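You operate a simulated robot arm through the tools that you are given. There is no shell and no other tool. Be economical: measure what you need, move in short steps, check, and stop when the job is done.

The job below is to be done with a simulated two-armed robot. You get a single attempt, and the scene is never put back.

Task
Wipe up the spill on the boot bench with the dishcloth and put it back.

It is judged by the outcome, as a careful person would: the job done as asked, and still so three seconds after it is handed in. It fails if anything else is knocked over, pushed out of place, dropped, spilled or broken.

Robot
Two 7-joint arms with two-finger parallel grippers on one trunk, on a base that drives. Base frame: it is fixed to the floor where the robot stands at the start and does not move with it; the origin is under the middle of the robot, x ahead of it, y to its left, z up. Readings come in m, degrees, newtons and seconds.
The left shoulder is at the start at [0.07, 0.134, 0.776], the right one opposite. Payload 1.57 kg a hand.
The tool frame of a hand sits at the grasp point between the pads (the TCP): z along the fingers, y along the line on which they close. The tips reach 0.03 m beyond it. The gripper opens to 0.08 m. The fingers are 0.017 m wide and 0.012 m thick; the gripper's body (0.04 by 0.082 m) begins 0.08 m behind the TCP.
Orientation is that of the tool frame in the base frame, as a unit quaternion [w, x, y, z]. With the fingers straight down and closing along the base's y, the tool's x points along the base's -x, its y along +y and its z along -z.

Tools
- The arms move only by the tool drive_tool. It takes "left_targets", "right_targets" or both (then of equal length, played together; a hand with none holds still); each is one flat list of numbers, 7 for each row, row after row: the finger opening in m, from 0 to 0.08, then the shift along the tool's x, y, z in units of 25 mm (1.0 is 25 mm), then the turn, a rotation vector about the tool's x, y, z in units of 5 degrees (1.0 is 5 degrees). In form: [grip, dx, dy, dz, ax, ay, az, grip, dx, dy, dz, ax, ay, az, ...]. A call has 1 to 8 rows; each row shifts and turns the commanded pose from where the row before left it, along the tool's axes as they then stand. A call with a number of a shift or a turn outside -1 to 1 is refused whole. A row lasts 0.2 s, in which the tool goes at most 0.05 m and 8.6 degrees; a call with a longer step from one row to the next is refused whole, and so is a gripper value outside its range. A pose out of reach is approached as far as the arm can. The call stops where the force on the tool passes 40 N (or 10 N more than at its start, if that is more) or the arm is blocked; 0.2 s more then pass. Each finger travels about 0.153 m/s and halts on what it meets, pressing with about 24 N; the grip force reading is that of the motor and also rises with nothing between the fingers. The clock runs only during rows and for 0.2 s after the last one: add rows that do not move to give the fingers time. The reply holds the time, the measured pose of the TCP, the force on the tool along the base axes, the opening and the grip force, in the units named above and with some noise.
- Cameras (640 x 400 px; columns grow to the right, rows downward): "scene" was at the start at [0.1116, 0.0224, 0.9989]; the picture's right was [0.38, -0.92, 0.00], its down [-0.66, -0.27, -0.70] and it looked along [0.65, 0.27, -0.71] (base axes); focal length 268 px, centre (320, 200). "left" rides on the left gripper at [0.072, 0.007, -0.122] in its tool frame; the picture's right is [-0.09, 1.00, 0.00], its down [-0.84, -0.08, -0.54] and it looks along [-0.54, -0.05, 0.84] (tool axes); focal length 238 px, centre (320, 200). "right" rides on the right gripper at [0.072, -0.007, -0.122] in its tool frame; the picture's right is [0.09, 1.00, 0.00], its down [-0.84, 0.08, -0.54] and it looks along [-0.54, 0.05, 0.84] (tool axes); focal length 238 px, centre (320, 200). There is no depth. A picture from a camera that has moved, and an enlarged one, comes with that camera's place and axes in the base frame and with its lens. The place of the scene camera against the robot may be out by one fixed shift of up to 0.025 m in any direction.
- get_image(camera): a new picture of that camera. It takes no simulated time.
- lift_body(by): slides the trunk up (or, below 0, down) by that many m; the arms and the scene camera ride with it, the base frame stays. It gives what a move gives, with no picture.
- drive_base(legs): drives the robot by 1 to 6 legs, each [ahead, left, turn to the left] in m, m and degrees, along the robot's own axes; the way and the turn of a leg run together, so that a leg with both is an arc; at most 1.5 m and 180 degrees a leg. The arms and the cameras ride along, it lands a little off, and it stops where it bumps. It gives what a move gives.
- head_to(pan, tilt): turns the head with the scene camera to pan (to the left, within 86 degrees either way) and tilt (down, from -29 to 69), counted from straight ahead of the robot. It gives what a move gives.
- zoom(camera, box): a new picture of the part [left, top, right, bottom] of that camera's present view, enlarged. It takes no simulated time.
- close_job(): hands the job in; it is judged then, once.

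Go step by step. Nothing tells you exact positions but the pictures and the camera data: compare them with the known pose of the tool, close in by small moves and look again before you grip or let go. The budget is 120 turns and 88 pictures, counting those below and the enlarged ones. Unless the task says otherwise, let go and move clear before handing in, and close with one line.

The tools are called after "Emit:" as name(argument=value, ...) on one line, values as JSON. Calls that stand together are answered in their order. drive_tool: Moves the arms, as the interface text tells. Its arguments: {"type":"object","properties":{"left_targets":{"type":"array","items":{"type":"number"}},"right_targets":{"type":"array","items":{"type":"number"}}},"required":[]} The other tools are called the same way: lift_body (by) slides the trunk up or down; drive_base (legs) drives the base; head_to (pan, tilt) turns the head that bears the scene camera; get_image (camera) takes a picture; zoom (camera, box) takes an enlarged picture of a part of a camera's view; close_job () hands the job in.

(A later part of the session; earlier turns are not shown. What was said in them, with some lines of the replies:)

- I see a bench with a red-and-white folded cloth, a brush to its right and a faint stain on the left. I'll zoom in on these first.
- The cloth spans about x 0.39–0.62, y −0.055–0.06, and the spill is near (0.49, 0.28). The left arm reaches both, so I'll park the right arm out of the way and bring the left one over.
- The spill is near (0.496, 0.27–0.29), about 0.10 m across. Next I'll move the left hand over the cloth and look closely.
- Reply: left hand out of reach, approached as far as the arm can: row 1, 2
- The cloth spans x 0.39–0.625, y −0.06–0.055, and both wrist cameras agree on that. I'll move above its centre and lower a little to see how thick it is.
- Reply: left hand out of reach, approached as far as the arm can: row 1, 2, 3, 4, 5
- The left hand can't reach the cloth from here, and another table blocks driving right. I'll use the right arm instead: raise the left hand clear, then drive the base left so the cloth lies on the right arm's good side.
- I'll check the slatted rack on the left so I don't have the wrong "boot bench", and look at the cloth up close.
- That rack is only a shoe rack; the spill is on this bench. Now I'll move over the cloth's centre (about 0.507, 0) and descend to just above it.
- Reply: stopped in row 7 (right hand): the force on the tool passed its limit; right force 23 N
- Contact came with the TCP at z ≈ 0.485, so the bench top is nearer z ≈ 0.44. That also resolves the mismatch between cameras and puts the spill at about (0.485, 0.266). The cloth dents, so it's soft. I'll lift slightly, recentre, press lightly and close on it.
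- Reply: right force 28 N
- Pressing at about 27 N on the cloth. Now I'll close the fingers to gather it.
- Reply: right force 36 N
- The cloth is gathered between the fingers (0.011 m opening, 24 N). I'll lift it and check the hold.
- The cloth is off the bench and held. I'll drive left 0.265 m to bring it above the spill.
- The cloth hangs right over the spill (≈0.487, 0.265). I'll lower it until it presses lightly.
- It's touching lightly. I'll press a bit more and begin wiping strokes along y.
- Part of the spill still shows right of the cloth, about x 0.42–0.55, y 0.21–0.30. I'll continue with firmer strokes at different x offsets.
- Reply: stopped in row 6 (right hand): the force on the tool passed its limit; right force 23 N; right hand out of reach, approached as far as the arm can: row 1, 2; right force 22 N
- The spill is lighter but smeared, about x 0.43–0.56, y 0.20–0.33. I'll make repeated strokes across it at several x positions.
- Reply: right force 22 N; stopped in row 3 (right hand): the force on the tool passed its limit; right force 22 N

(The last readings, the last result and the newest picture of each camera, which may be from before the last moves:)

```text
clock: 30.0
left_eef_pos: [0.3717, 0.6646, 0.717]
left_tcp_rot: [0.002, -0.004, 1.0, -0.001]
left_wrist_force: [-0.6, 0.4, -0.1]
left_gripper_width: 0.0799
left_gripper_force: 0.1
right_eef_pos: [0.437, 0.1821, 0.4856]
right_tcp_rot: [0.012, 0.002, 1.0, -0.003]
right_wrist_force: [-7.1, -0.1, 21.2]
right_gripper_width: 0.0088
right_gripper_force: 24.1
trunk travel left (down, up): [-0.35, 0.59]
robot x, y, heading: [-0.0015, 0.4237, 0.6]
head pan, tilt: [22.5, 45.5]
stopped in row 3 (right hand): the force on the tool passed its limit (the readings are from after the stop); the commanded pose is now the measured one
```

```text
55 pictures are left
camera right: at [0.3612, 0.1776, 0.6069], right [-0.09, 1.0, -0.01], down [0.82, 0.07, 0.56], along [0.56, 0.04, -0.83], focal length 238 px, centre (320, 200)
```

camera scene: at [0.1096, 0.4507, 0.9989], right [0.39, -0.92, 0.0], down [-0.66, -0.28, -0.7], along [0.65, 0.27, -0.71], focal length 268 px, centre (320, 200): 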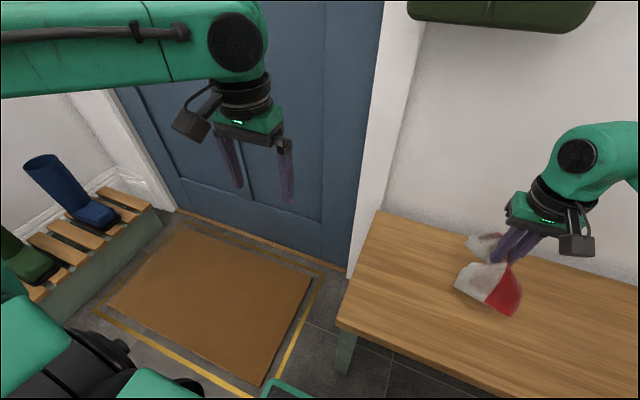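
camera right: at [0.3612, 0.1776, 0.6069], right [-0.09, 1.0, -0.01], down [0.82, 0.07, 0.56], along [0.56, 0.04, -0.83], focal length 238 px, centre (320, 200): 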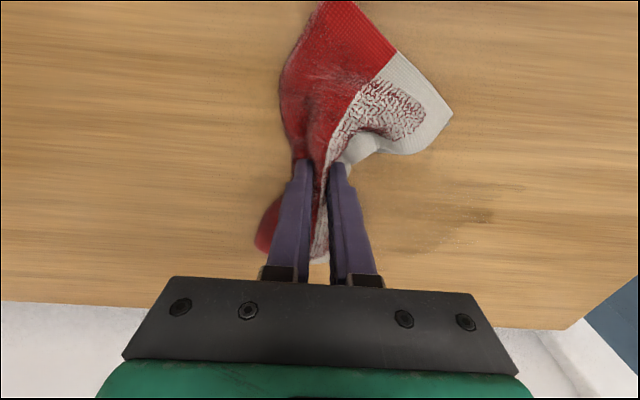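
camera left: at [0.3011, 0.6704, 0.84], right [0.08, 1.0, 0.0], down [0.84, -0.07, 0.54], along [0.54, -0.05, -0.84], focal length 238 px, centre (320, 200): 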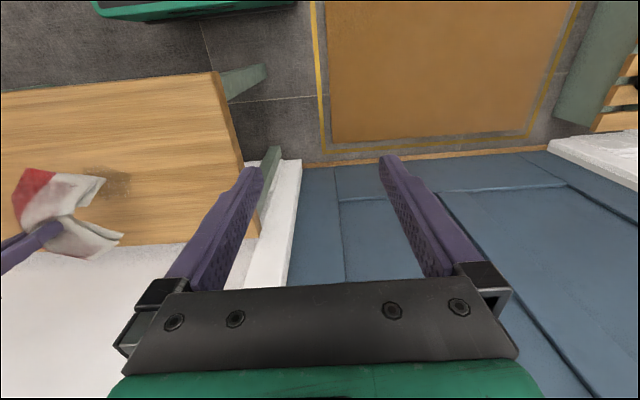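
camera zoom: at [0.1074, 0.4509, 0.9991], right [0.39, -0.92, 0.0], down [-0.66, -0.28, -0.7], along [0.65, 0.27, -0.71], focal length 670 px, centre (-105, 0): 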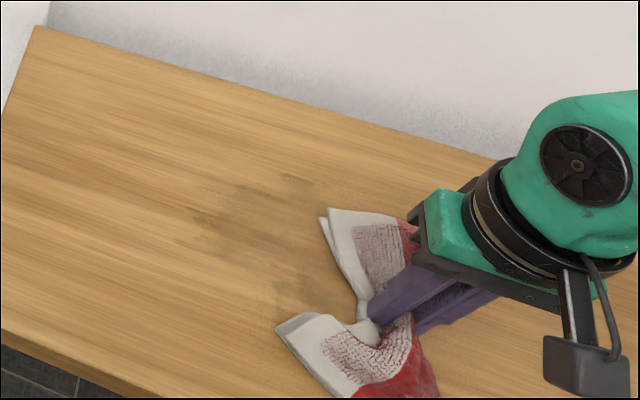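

The spill is clearly fading, so I'll continue with more passes.

Emit:
drive_tool(right_targets=[0.0, 0, 1, 0, 0, 0, 0, 0.0, 0, 1, 0, 0, 0, 0, 0.0, 0, 1, 0, 0, 0, 0, 0.0, 0, 1, 0, 0, 0, 0, 0.0, 0, 1, 0, 0, 0, 0, 0.0, 0, 0.6, 0, 0, 0, 0, 0.0, 0, 0, 0, 0, 0, 0])

Emit:
drive_tool(right_targets=[0.0, -1, 0, 0, 0, 0, 0, 0.0, 0, -1, 0, 0, 0, 0, 0.0, 0, -1, 0, 0, 0, 0, 0.0, 0, -1, 0, 0, 0, 0, 0.0, 0, -1, 0, 0, 0, 0, 0.0, 0, -1, 0, 0, 0, 0, 0.0, 0, -0.5, 0, 0, 0, 0, 0.0, 0, 0, 0, 0, 0, 0])

Emit:
drive_tool(right_targets=[0.0, -1, 0, 0, 0, 0, 0, 0.0, -1, 0, 0, 0, 0, 0, 0.0, 0, 1, 0, 0, 0, 0, 0.0, 0, 1, 0, 0, 0, 0, 0.0, 0, 1, 0, 0, 0, 0, 0.0, 0, 1, 0, 0, 0, 0, 0.0, 0, 1, 0, 0, 0, 0, 0.0, 0, 0.5, 0, 0, 0, 0])

Emit:
drive_tool(right_targets=[0.0, -1, 0, 0, 0, 0, 0, 0.0, -1, -1, 0, 0, 0, 0, 0.0, 0, -1, 0, 0, 0, 0, 0.0, 0, -1, 0, 0, 0, 0, 0.0, 0, -1, 0, 0, 0, 0, 0.0, 0, -1, 0, 0, 0, 0, 0.0, 0, -1, 0, 0, 0, 0, 0.0, 0, 0, 0, 0, 0, 0])

Emit:
zoom(camera="scene", box=[400, 200, 580, 360])

```text
clock: 30.7
left_eef_pos: [0.3727, 0.663, 0.7169]
left_tcp_rot: [0.001, -0.004, 1.0, 0.0]
left_wrist_force: [0.9, -0.4, 0.6]
left_gripper_width: 0.08
left_gripper_force: 0.1
right_eef_pos: [0.4373, 0.2351, 0.4873]
right_tcp_rot: [0.015, 0.003, 1.0, -0.002]
right_wrist_force: [-6.9, -0.9, 21.4]
right_gripper_width: 0.0089
right_gripper_force: 24.2
trunk travel left (down, up): [-0.35, 0.59]
robot x, y, heading: [-0.001, 0.4253, 0.5]
head pan, tilt: [22.5, 45.5]
stopped in row 3 (right hand): the force on the tool passed its limit (the readings are from after the stop); the commanded pose is now the measured one
```

```text
clock: 32.5
left_eef_pos: [0.3727, 0.6645, 0.717]
left_tcp_rot: [0.001, -0.003, 1.0, -0.002]
left_wrist_force: [0.3, -0.1, -0.5]
left_gripper_width: 0.0799
left_gripper_force: 0.1
right_eef_pos: [0.4613, 0.0978, 0.4862]
right_tcp_rot: [0.014, 0.003, 1.0, -0.004]
right_wrist_force: [-0.1, 5.1, 13.6]
right_gripper_width: 0.0089
right_gripper_force: 23.8
trunk travel left (down, up): [-0.35, 0.59]
robot x, y, heading: [-0.0025, 0.4242, 0.3]
head pan, tilt: [22.5, 45.5]
```

```text
clock: 34.3
left_eef_pos: [0.3732, 0.6641, 0.7175]
left_tcp_rot: [0.001, -0.003, 1.0, 0.0]
left_wrist_force: [0.3, -0.9, -0.2]
left_gripper_width: 0.08
left_gripper_force: 0.0
right_eef_pos: [0.5039, 0.2361, 0.4859]
right_tcp_rot: [0.013, 0.004, 1.0, -0.003]
right_wrist_force: [0.4, -4.2, 11.8]
right_gripper_width: 0.0089
right_gripper_force: 24.3
right hand out of reach, approached as far as the arm can: row 2
trunk travel left (down, up): [-0.35, 0.59]
robot x, y, heading: [-0.0005, 0.4248, 0.5]
head pan, tilt: [22.5, 45.5]
```

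```text
clock: 36.1
left_eef_pos: [0.3727, 0.663, 0.7179]
left_tcp_rot: [0.0, -0.004, 1.0, 0.0]
left_wrist_force: [-0.8, 0.4, 0.6]
left_gripper_width: 0.08
left_gripper_force: 0.0
right_eef_pos: [0.5548, 0.1499, 0.4876]
right_tcp_rot: [0.013, 0.004, 1.0, -0.003]
right_wrist_force: [0.6, 1.1, 2.6]
right_gripper_width: 0.009
right_gripper_force: 23.8
right hand out of reach, approached as far as the arm can: row 5, 6, 7
trunk travel left (down, up): [-0.35, 0.59]
robot x, y, heading: [-0.0043, 0.4301, 0.5]
head pan, tilt: [22.5, 45.5]
```

```text
2.50 times, centred on (490, 280) of scene
camera zoom: at [0.1096, 0.4495, 0.999], right [0.39, -0.92, 0.0], down [-0.66, -0.28, -0.7], along [0.65, 0.27, -0.71], focal length 670 px, centre (-105, 0)
```

zoom: 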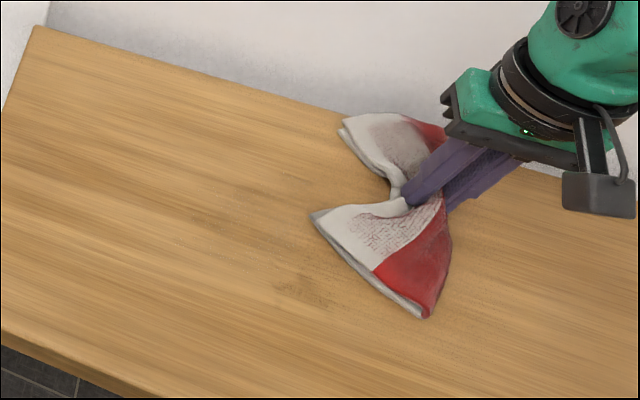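

Nearly gone: faint patches remain near (0.44, 0.22) and (0.48, 0.28). More passes there.

Emit:
drive_tool(right_targets=[0.0, 1, 0, 0.05, 0, 0, 0, 0.0, 1, 0, 0, 0, 0, 0, 0.0, 1, 0, 0, 0, 0, 0, 0.0, 1, 0, 0, 0, 0, 0, 0.0, 0, 1, 0, 0, 0, 0, 0.0, 0, 1, 0, 0, 0, 0, 0.0, 0, 1, 0, 0, 0, 0, 0.0, 0, 1, 0, 0, 0, 0])

Emit:
drive_tool(right_targets=[0.0, 0, 1, 0, 0, 0, 0, 0.0, 0, 1, 0, 0, 0, 0, 0.0, 0, 1, 0, 0, 0, 0, 0.0, -1, 0, 0, 0, 0, 0, 0.0, 0, -1, 0, 0, 0, 0, 0.0, 0, -1, 0, 0, 0, 0, 0.0, 0, -1, 0, 0, 0, 0, 0.0, 0, -1, 0, 0, 0, 0])

Emit:
zoom(camera="scene", box=[400, 200, 580, 360])

```text
clock: 37.3
left_eef_pos: [0.3727, 0.6634, 0.7172]
left_tcp_rot: [0.001, -0.004, 1.0, 0.0]
left_wrist_force: [0.8, -1.4, 1.1]
left_gripper_width: 0.08
left_gripper_force: 0.0
right_eef_pos: [0.4518, 0.1733, 0.4854]
right_tcp_rot: [0.016, 0.006, 1.0, -0.005]
right_wrist_force: [-6.9, 0.8, 21.6]
right_gripper_width: 0.0088
right_gripper_force: 23.9
trunk travel left (down, up): [-0.35, 0.59]
robot x, y, heading: [0.001, 0.4254, 0.5]
head pan, tilt: [22.5, 45.5]
stopped in row 6 (right hand): the force on the tool passed its limit (the readings are from after the stop); the commanded pose is now the measured one
```

```text
clock: 38.2
left_eef_pos: [0.3713, 0.6626, 0.718]
left_tcp_rot: [0.001, -0.003, 1.0, 0.0]
left_wrist_force: [-0.1, 0.9, -0.2]
left_gripper_width: 0.0801
left_gripper_force: 0.0
right_eef_pos: [0.456, 0.247, 0.4858]
right_tcp_rot: [0.014, 0.006, 1.0, -0.003]
right_wrist_force: [-7.7, -1.5, 22.9]
right_gripper_width: 0.0088
right_gripper_force: 23.6
trunk travel left (down, up): [-0.35, 0.59]
robot x, y, heading: [0.0015, 0.4233, 0.5]
head pan, tilt: [22.5, 45.5]
stopped in row 4 (right hand): the force on the tool passed its limit (the readings are from after the stop); the commanded pose is now the measured one
```

```text
2.50 times, centred on (490, 280) of scene
camera zoom: at [0.1073, 0.4494, 0.9991], right [0.39, -0.92, 0.0], down [-0.66, -0.28, -0.7], along [0.65, 0.27, -0.71], focal length 670 px, centre (-105, 0)
```

zoom: 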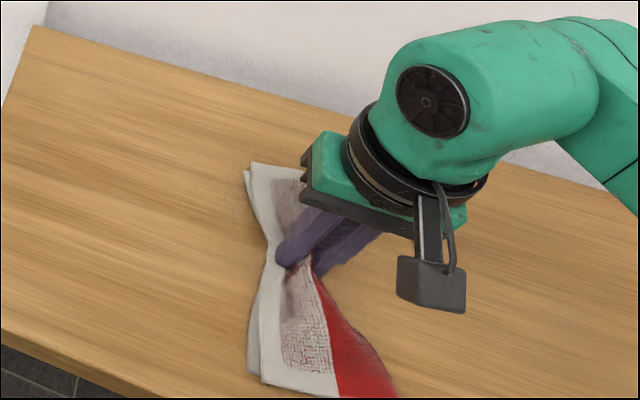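

Almost clean. A few more strokes at slightly lower pressure to avoid the stops.

Emit:
drive_tool(right_targets=[0.0, 0, 1, -0.08, 0, 0, 0, 0.0, 0, 1, 0, 0, 0, 0, 0.0, 0, 0.8, 0, 0, 0, 0, 0.0, -0.8, 0, 0, 0, 0, 0, 0.0, 0, -1, 0, 0, 0, 0, 0.0, 0, -1, 0, 0, 0, 0, 0.0, 0, -1, 0, 0, 0, 0, 0.0, 0, -1, 0, 0, 0, 0])

Emit:
drive_tool(right_targets=[0.0, 0, -1, 0, 0, 0, 0, 0.0, 0, -1, 0, 0, 0, 0, 0.0, 1, 0, 0, 0, 0, 0, 0.0, 0.6, 0, 0, 0, 0, 0, 0.0, 0, 0.8, 0, 0, 0, 0, 0.0, 0, 0.8, 0, 0, 0, 0, 0.0, 0, 0.8, 0, 0, 0, 0, 0.0, 0, 0.8, 0, 0, 0, 0])

Emit:
drive_tool(right_targets=[0.0, 0, -1, 0, 0, 0, 0, 0.0, 0, -1, 0, 0, 0, 0, 0.0, 0, -1, 0, 0, 0, 0, 0.0, 0, -1, 0, 0, 0, 0, 0.0, 0, 0, -1, 0, 0, 0, 0.0, 0, 0, -1, 0, 0, 0, 0.0, 0, 0, -1, 0, 0, 0, 0.0, 0, 0, -1, 0, 0, 0])

Emit:
zoom(camera="scene", box=[380, 200, 580, 360])

Emit:
get_image(camera="right")

```text
clock: 40.0
left_eef_pos: [0.3719, 0.6623, 0.7178]
left_tcp_rot: [0.001, -0.002, 1.0, 0.0]
left_wrist_force: [0.4, -0.3, 0.1]
left_gripper_width: 0.0803
left_gripper_force: 0.1
right_eef_pos: [0.4742, 0.2191, 0.4871]
right_tcp_rot: [0.013, 0.005, 1.0, -0.005]
right_wrist_force: [-0.1, 7.4, 19.3]
right_gripper_width: 0.0089
right_gripper_force: 23.4
trunk travel left (down, up): [-0.35, 0.59]
robot x, y, heading: [-0.0005, 0.4221, 0.7]
head pan, tilt: [22.5, 45.5]
```

```text
clock: 41.8
left_eef_pos: [0.3723, 0.6624, 0.7188]
left_tcp_rot: [0.002, -0.002, 1.0, 0.0]
left_wrist_force: [0.3, -0.5, -0.8]
left_gripper_width: 0.0802
left_gripper_force: 0.0
right_eef_pos: [0.435, 0.2466, 0.485]
right_tcp_rot: [0.014, 0.006, 1.0, -0.005]
right_wrist_force: [-0.7, -9.1, 24.9]
right_gripper_width: 0.009
right_gripper_force: 23.9
trunk travel left (down, up): [-0.35, 0.59]
robot x, y, heading: [-0.0009, 0.425, 0.3]
head pan, tilt: [22.5, 45.5]
```

```text
clock: 43.6
left_eef_pos: [0.3727, 0.6619, 0.7172]
left_tcp_rot: [0.0, -0.003, 1.0, 0.0]
left_wrist_force: [0.0, -0.2, -0.4]
left_gripper_width: 0.0801
left_gripper_force: 0.0
right_eef_pos: [0.4319, 0.1463, 0.5847]
right_tcp_rot: [0.012, 0.006, 1.0, -0.005]
right_wrist_force: [0.2, -0.2, -0.4]
right_gripper_width: 0.0087
right_gripper_force: 24.0
trunk travel left (down, up): [-0.35, 0.59]
robot x, y, heading: [-0.001, 0.4232, 0.1]
head pan, tilt: [22.5, 45.5]
```

```text
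2.50 times, centred on (480, 280) of scene
camera zoom: at [0.11, 0.4487, 0.9989], right [0.39, -0.92, 0.0], down [-0.66, -0.28, -0.7], along [0.65, 0.27, -0.71], focal length 670 px, centre (-80, 0)
```

zoom: 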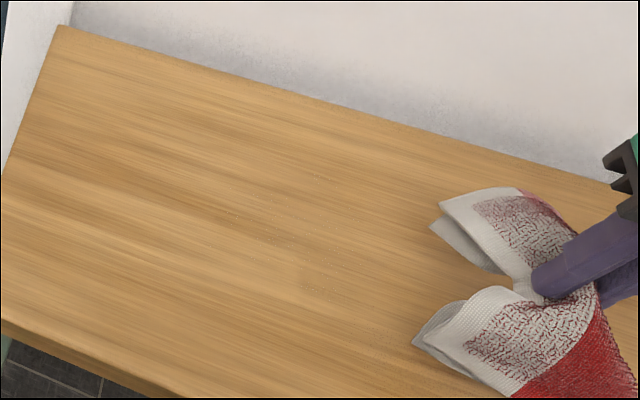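

```text
51 pictures are left
camera right: at [0.3572, 0.1421, 0.7058], right [-0.08, 1.0, -0.01], down [0.82, 0.07, 0.56], along [0.56, 0.03, -0.83], focal length 238 px, centre (320, 200)
```

right: 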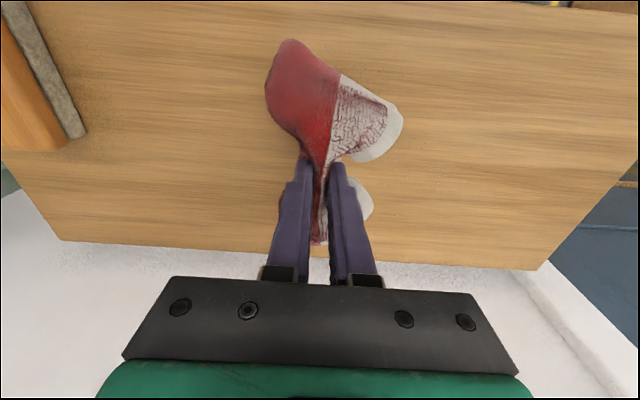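

The bench looks clean. I'll zoom in on the spot to check for residue.

Emit:
zoom(camera="scene", box=[420, 260, 516, 320])

Emit:
zoom(camera="right", box=[360, 60, 560, 185])

Emit:
zoom(camera="left", box=[0, 100, 200, 225])

```text
6.67 times, centred on (468, 290) of scene
camera zoom: at [0.11, 0.4487, 0.9989], right [0.39, -0.92, 0.0], down [-0.66, -0.28, -0.7], along [0.65, 0.27, -0.71], focal length 1786 px, centre (-667, -400)
```

zoom: 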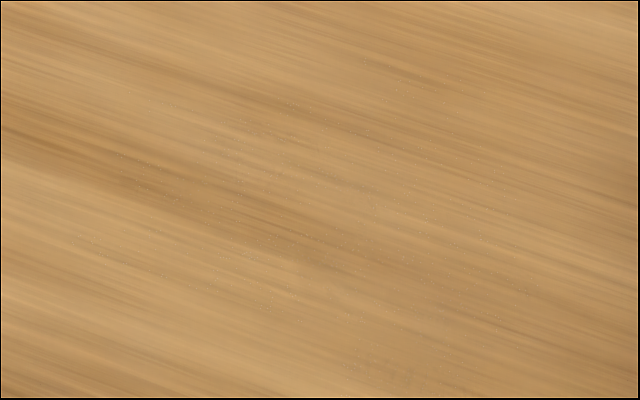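

```text
3.20 times, centred on (460, 122) of right
camera zoom: at [0.3572, 0.1421, 0.7058], right [-0.08, 1.0, -0.01], down [0.82, 0.07, 0.56], along [0.56, 0.03, -0.83], focal length 763 px, centre (-128, 448)
```

zoom: 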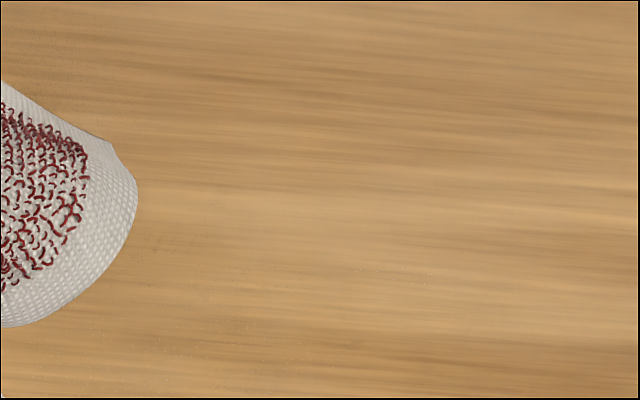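

```text
3.20 times, centred on (100, 162) of left
camera zoom: at [0.3022, 0.6678, 0.8401], right [0.09, 1.0, 0.0], down [0.84, -0.07, 0.54], along [0.54, -0.05, -0.84], focal length 763 px, centre (1024, 320)
```

zoom: 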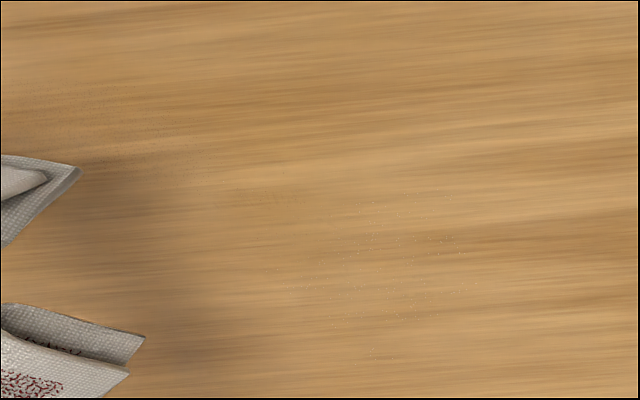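

Only a faint sparkle remains. I'll do one more set of passes to finish it.

Emit:
drive_tool(right_targets=[0.0, -1, 1, 1, 0, 0, 0, 0.0, -0.6, 0, 1, 0, 0, 0, 0.0, 0, 0, 1, 0, 0, 0, 0.0, 0, 0, 0.85, 0, 0, 0, 0.0, 0, 1, 0.05, 0, 0, 0, 0.0, 0, 1, 0, 0, 0, 0, 0.0, 0, 1, 0, 0, 0, 0, 0.0, 0, 1, 0, 0, 0, 0])

Emit:
drive_tool(right_targets=[0.0, 0, 1, 0, 0, 0, 0, 0.0, 0, 0.6, 0, 0, 0, 0, 0.0, 0, -1, 0, 0, 0, 0, 0.0, 0, -1, 0, 0, 0, 0, 0.0, 0, -1, 0, 0, 0, 0, 0.0, 0, -1, 0, 0, 0, 0, 0.0, 0, -1, 0, 0, 0, 0, 0.0, 0, -1, 0, 0, 0, 0])

Emit:
drive_tool(right_targets=[0.0, -1, 0, 0, 0, 0, 0, 0.0, -1, 0, 0, 0, 0, 0, 0.0, 0, 1, 0, 0, 0, 0, 0.0, 0, 1, 0, 0, 0, 0, 0.0, 0, 1, 0, 0, 0, 0, 0.0, 0, 1, 0, 0, 0, 0, 0.0, 0, 1, 0, 0, 0, 0, 0.0, 0, 1, 0, 0, 0, 0])

Emit:
drive_tool(right_targets=[0.0, 1, -1, 0, 0, 0, 0, 0.0, 0, -1, 0, 0, 0, 0, 0.0, 0, -1, 0, 0, 0, 0, 0.0, 0, -1, 0, 0, 0, 0, 0.0, 0, -1, 0, 0, 0, 0, 0.0, 0, -1, -1, 0, 0, 0, 0.0, 0, 0, -1, 0, 0, 0, 0.0, 0, 0, -1, 0, 0, 0])

Emit:
zoom(camera="scene", box=[400, 240, 528, 320])

Emit:
get_image(camera="right")

```text
clock: 45.4
left_eef_pos: [0.374, 0.6619, 0.7178]
left_tcp_rot: [0.0, -0.003, 1.0, 0.0]
left_wrist_force: [0.3, 0.2, 0.6]
left_gripper_width: 0.0799
left_gripper_force: 0.1
right_eef_pos: [0.4753, 0.2706, 0.4893]
right_tcp_rot: [0.014, 0.007, 1.0, -0.006]
right_wrist_force: [0.0, -3.7, 11.2]
right_gripper_width: 0.0089
right_gripper_force: 24.3
trunk travel left (down, up): [-0.35, 0.59]
robot x, y, heading: [-0.002, 0.424, -0.1]
head pan, tilt: [22.5, 45.5]
```

```text
clock: 47.2
left_eef_pos: [0.3739, 0.6626, 0.7172]
left_tcp_rot: [0.0, -0.003, 1.0, 0.0]
left_wrist_force: [0.4, -0.3, -1.1]
left_gripper_width: 0.08
left_gripper_force: 0.0
right_eef_pos: [0.474, 0.1596, 0.4887]
right_tcp_rot: [0.013, 0.006, 1.0, -0.004]
right_wrist_force: [0.5, 0.8, 3.0]
right_gripper_width: 0.0088
right_gripper_force: 23.6
trunk travel left (down, up): [-0.35, 0.59]
robot x, y, heading: [-0.006, 0.4257, 0.4]
head pan, tilt: [22.5, 45.5]
```

```text
clock: 49.0
left_eef_pos: [0.3729, 0.6622, 0.7163]
left_tcp_rot: [0.001, -0.002, 1.0, 0.0]
left_wrist_force: [-0.1, -0.5, 0.6]
left_gripper_width: 0.0798
left_gripper_force: 0.0
right_eef_pos: [0.5238, 0.3105, 0.487]
right_tcp_rot: [0.013, 0.006, 1.0, -0.005]
right_wrist_force: [0.2, -3.7, 8.5]
right_gripper_width: 0.0086
right_gripper_force: 24.0
trunk travel left (down, up): [-0.35, 0.59]
robot x, y, heading: [-0.0006, 0.4269, 0.4]
head pan, tilt: [22.5, 45.5]
```

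```text
clock: 50.8
left_eef_pos: [0.375, 0.6627, 0.7178]
left_tcp_rot: [0.0, -0.002, 1.0, -0.001]
left_wrist_force: [0.1, 0.3, -0.4]
left_gripper_width: 0.0802
left_gripper_force: 0.0
right_eef_pos: [0.4951, 0.1635, 0.5645]
right_tcp_rot: [0.012, 0.006, 1.0, -0.005]
right_wrist_force: [0.2, -0.5, 0.1]
right_gripper_width: 0.0088
right_gripper_force: 24.1
trunk travel left (down, up): [-0.35, 0.59]
robot x, y, heading: [-0.0021, 0.4255, 0.2]
head pan, tilt: [22.5, 45.5]
```

```text
5.00 times, centred on (464, 280) of scene
camera zoom: at [0.1099, 0.4487, 0.9989], right [0.39, -0.92, 0.0], down [-0.66, -0.28, -0.7], along [0.65, 0.27, -0.71], focal length 1339 px, centre (-400, -200)
```

zoom: 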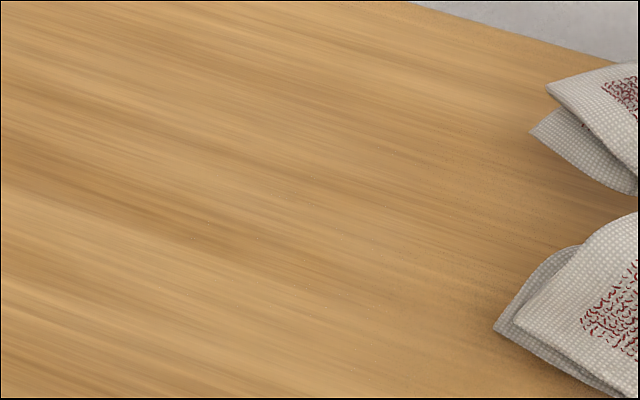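

```text
46 pictures are left
camera right: at [0.4212, 0.1589, 0.6849], right [-0.08, 1.0, -0.01], down [0.82, 0.07, 0.56], along [0.56, 0.03, -0.83], focal length 238 px, centre (320, 200)
```

right: 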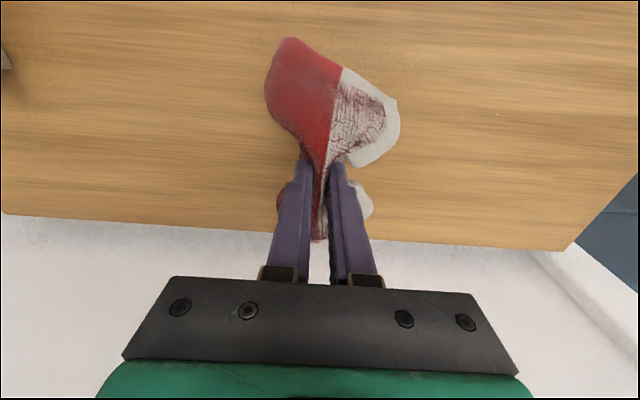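

The bench is clean. Now I'll return the cloth to its original place: centre the hand relative to the base, then drive right.

Emit:
drive_tool(right_targets=[0.0, 0, 1, -0.4, 0, 0, 0, 0.0, 0, 1, -0.4, 0, 0, 0, 0.0, 0, 1, -0.4, 0, 0, 0, 0.0, 0, 1, -0.4, 0, 0, 0, 0.0, 0, 0, 0, 0, 0, 0])

Emit:
drive_base(legs=[[0, -0.26, 0]])

Emit:
get_image(camera="scene")

Emit:
get_image(camera="right")

```text
clock: 52.0
left_eef_pos: [0.3744, 0.6615, 0.717]
left_tcp_rot: [0.0, -0.003, 1.0, 0.001]
left_wrist_force: [0.3, 0.1, 0.1]
left_gripper_width: 0.0799
left_gripper_force: 0.0
right_eef_pos: [0.5014, 0.2627, 0.6036]
right_tcp_rot: [0.012, 0.007, 1.0, -0.004]
right_wrist_force: [-0.1, 0.2, -0.9]
right_gripper_width: 0.0089
right_gripper_force: 23.6
trunk travel left (down, up): [-0.35, 0.59]
robot x, y, heading: [0.0001, 0.4264, 0.3]
head pan, tilt: [22.5, 45.5]
```

```text
clock: 53.9
left_eef_pos: [0.3768, 0.3925, 0.7159]
left_tcp_rot: [0.001, -0.002, 1.0, 0.001]
left_wrist_force: [-0.5, -0.1, 0.0]
left_gripper_width: 0.0802
left_gripper_force: 0.0
right_eef_pos: [0.5019, -0.0062, 0.6044]
right_tcp_rot: [0.012, 0.007, 1.0, -0.005]
right_wrist_force: [0.8, 0.2, -0.7]
right_gripper_width: 0.0088
right_gripper_force: 24.6
trunk travel left (down, up): [-0.35, 0.59]
robot x, y, heading: [0.0005, 0.1577, 0.2]
head pan, tilt: [22.5, 45.5]
```

```text
45 pictures are left
camera scene: at [0.1116, 0.1795, 0.9989], right [0.39, -0.92, 0.0], down [-0.66, -0.27, -0.7], along [0.65, 0.27, -0.71], focal length 268 px, centre (320, 200)
```

scene: 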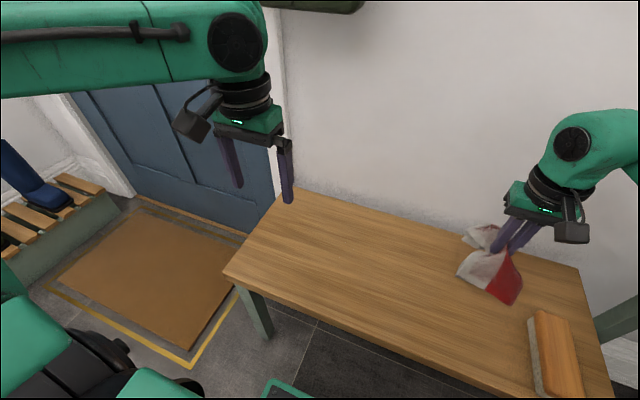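

```text
44 pictures are left
camera right: at [0.4265, -0.0111, 0.7251], right [-0.08, 1.0, -0.01], down [0.82, 0.07, 0.56], along [0.56, 0.03, -0.83], focal length 238 px, centre (320, 200)
```

right: 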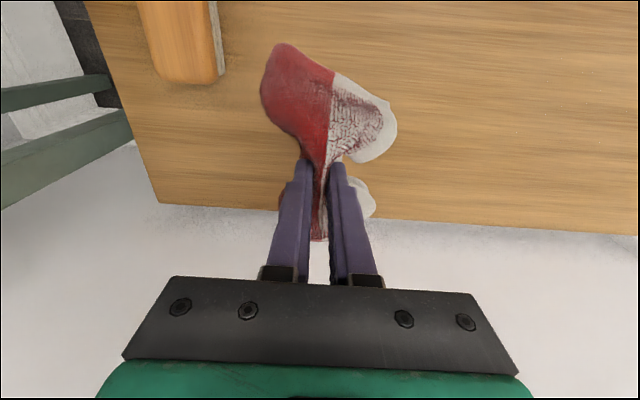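

I'll correct to (0.49, 0.003), lower to touch, and then open slowly.

Emit:
drive_tool(right_targets=[0.0, 0.5, 0.36, 0.8, 0, 0, 0, 0.0, 0, 0, 0.9, 0, 0, 0, 0.0, 0, 0, 0.9, 0, 0, 0, 0.0, 0, 0, 0.9, 0, 0, 0, 0.0, 0, 0, 0.9, 0, 0, 0, 0.0, 0, 0, 0.2, 0, 0, 0, 0.0, 0, 0, 0, 0, 0, 0])

Emit:
zoom(camera="scene", box=[410, 190, 610, 350])

```text
clock: 55.5
left_eef_pos: [0.3752, 0.3932, 0.7175]
left_tcp_rot: [0.0, -0.001, 1.0, 0.0]
left_wrist_force: [0.0, -0.2, 0.6]
left_gripper_width: 0.0798
left_gripper_force: 0.1
right_eef_pos: [0.4917, 0.0021, 0.4906]
right_tcp_rot: [0.012, 0.007, 1.0, -0.005]
right_wrist_force: [0.1, 1.4, 4.0]
right_gripper_width: 0.0084
right_gripper_force: 23.8
trunk travel left (down, up): [-0.35, 0.59]
robot x, y, heading: [0.002, 0.1585, 0.3]
head pan, tilt: [22.5, 45.5]
```

```text
2.50 times, centred on (510, 270) of scene
camera zoom: at [0.1111, 0.1803, 0.999], right [0.39, -0.92, 0.0], down [-0.66, -0.28, -0.7], along [0.65, 0.27, -0.71], focal length 670 px, centre (-155, 25)
```

zoom: 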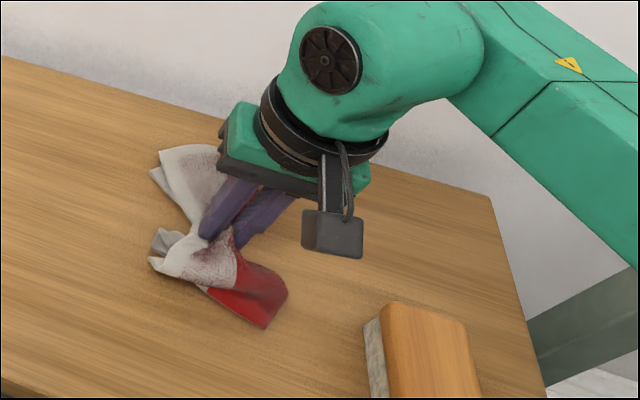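

Emit:
drive_tool(right_targets=[0.01, 0, 0, 0.15, 0, 0, 0, 0.025, 0, 0, 0, 0, 0, 0, 0.04, 0, 0, 0, 0, 0, 0, 0.055, 0, 0, 0, 0, 0, 0, 0.07, 0, 0, 0, 0, 0, 0, 0.08, 0, 0, 0, 0, 0, 0, 0.08, 0, 0, -0.8, 0, 0, 0, 0.08, 0, 0, -0.8, 0, 0, 0])

Emit:
get_image(camera="right")

Emit:
zoom(camera="scene", box=[410, 190, 610, 350])

```text
clock: 57.3
left_eef_pos: [0.3763, 0.3931, 0.7165]
left_tcp_rot: [0.0, -0.002, 1.0, 0.0]
left_wrist_force: [-0.5, 0.1, 0.1]
left_gripper_width: 0.0802
left_gripper_force: 0.1
right_eef_pos: [0.4913, 0.0034, 0.5251]
right_tcp_rot: [0.012, 0.007, 1.0, -0.005]
right_wrist_force: [0.5, 0.9, 0.7]
right_gripper_width: 0.0801
right_gripper_force: 0.1
trunk travel left (down, up): [-0.35, 0.59]
robot x, y, heading: [0.006, 0.1569, 0.0]
head pan, tilt: [22.5, 45.5]
```

```text
42 pictures are left
camera right: at [0.4165, -0.0015, 0.6454], right [-0.08, 1.0, -0.01], down [0.82, 0.07, 0.56], along [0.56, 0.03, -0.83], focal length 238 px, centre (320, 200)
```

right: 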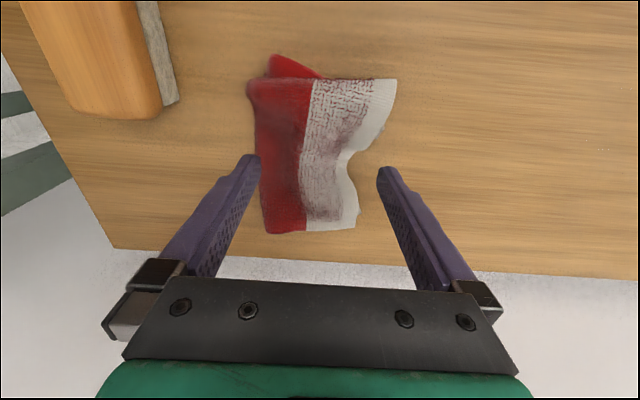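

```text
2.50 times, centred on (510, 270) of scene
camera zoom: at [0.1114, 0.1801, 0.9989], right [0.39, -0.92, 0.0], down [-0.66, -0.28, -0.7], along [0.65, 0.27, -0.71], focal length 670 px, centre (-155, 25)
```

zoom: 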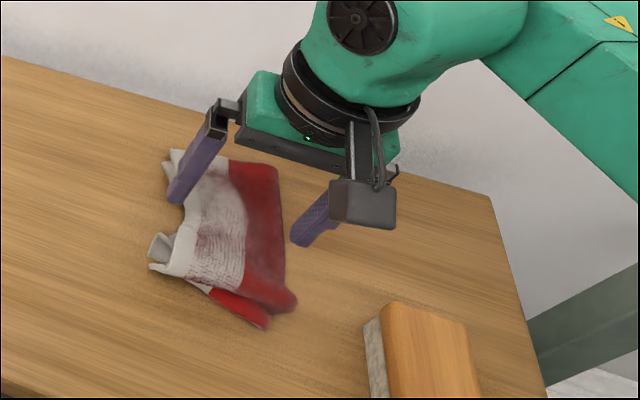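

The cloth is back in its spot (y −0.055–0.054, x ≈ 0.43–0.59) and lying nearly flat. I'll raise the hand clear and check everything.

Emit:
drive_tool(right_targets=[0.08, 0, 0, -1, 0, 0, 0, 0.08, 0, 0, -1, 0, 0, 0, 0.08, 0, 0, -1, 0, 0, 0, 0.08, 1, 0, -1, 0, 0, 0, 0.08, 1, 0, -1, 0, 0, 0, 0.08, 1, 0, -1, 0, 0, 0, 0.08, 1, 0, -0.5, 0, 0, 0, 0.08, 1, 0, 0, 0, 0, 0])

Emit:
get_image(camera="scene")

Emit:
get_image(camera="right")

Emit:
zoom(camera="scene", box=[230, 180, 430, 305])

```text
clock: 59.1
left_eef_pos: [0.3758, 0.3926, 0.7177]
left_tcp_rot: [0.0, -0.001, 1.0, 0.0]
left_wrist_force: [0.4, -0.5, 0.1]
left_gripper_width: 0.0799
left_gripper_force: 0.2
right_eef_pos: [0.3611, 0.0081, 0.6858]
right_tcp_rot: [0.013, 0.007, 1.0, -0.006]
right_wrist_force: [-0.1, 0.1, -0.3]
right_gripper_width: 0.0799
right_gripper_force: 0.1
trunk travel left (down, up): [-0.35, 0.59]
robot x, y, heading: [-0.0025, 0.1579, 0.5]
head pan, tilt: [22.5, 45.5]
```

```text
40 pictures are left
camera scene: at [0.1112, 0.1799, 0.999], right [0.39, -0.92, 0.0], down [-0.66, -0.28, -0.7], along [0.65, 0.27, -0.71], focal length 268 px, centre (320, 200)
```

scene: 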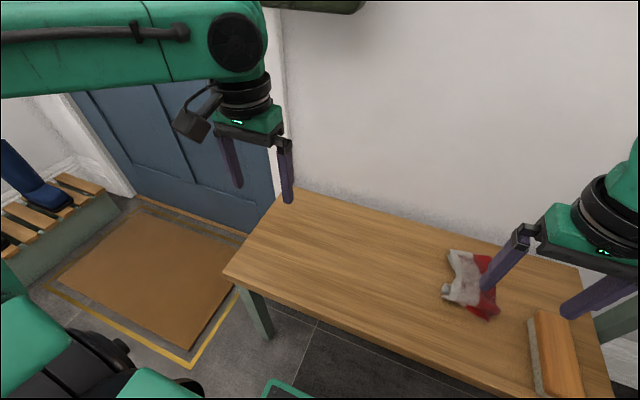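

```text
39 pictures are left
camera right: at [0.2857, 0.0038, 0.8066], right [-0.08, 1.0, -0.01], down [0.82, 0.07, 0.56], along [0.56, 0.03, -0.83], focal length 238 px, centre (320, 200)
```

right: 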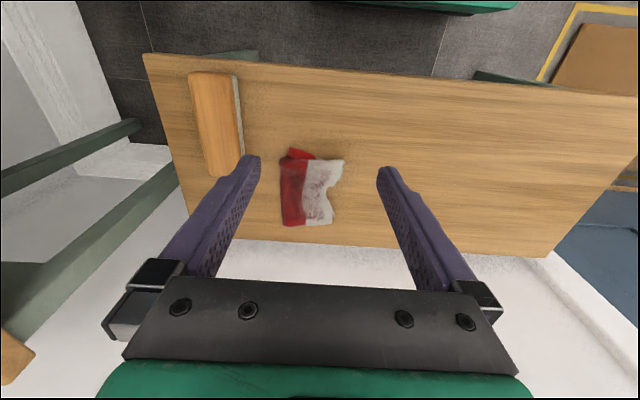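

```text
3.20 times, centred on (330, 242) of scene
camera zoom: at [0.1112, 0.1799, 0.999], right [0.39, -0.92, 0.0], down [-0.66, -0.28, -0.7], along [0.65, 0.27, -0.71], focal length 857 px, centre (288, 64)
```

zoom: 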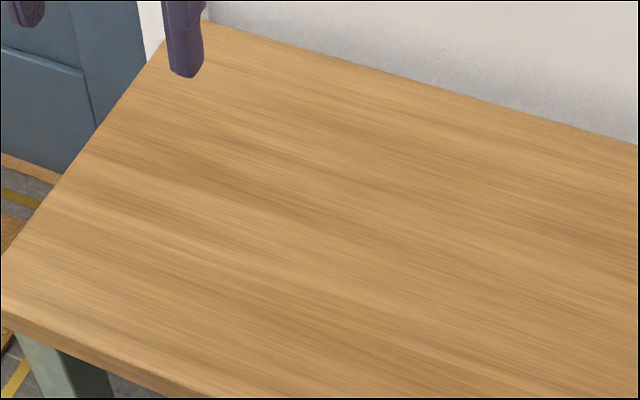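

The spill is gone, the cloth is back in its place, the brush hasn't moved and both hands are clear. I'll hand the job in.

Emit:
close_job()

```text
The job is handed in.
```

I wiped up the spill and put the dishcloth back in its place on the bench, about 2.5 cm off and with one end curled under; I saw nothing else moved.
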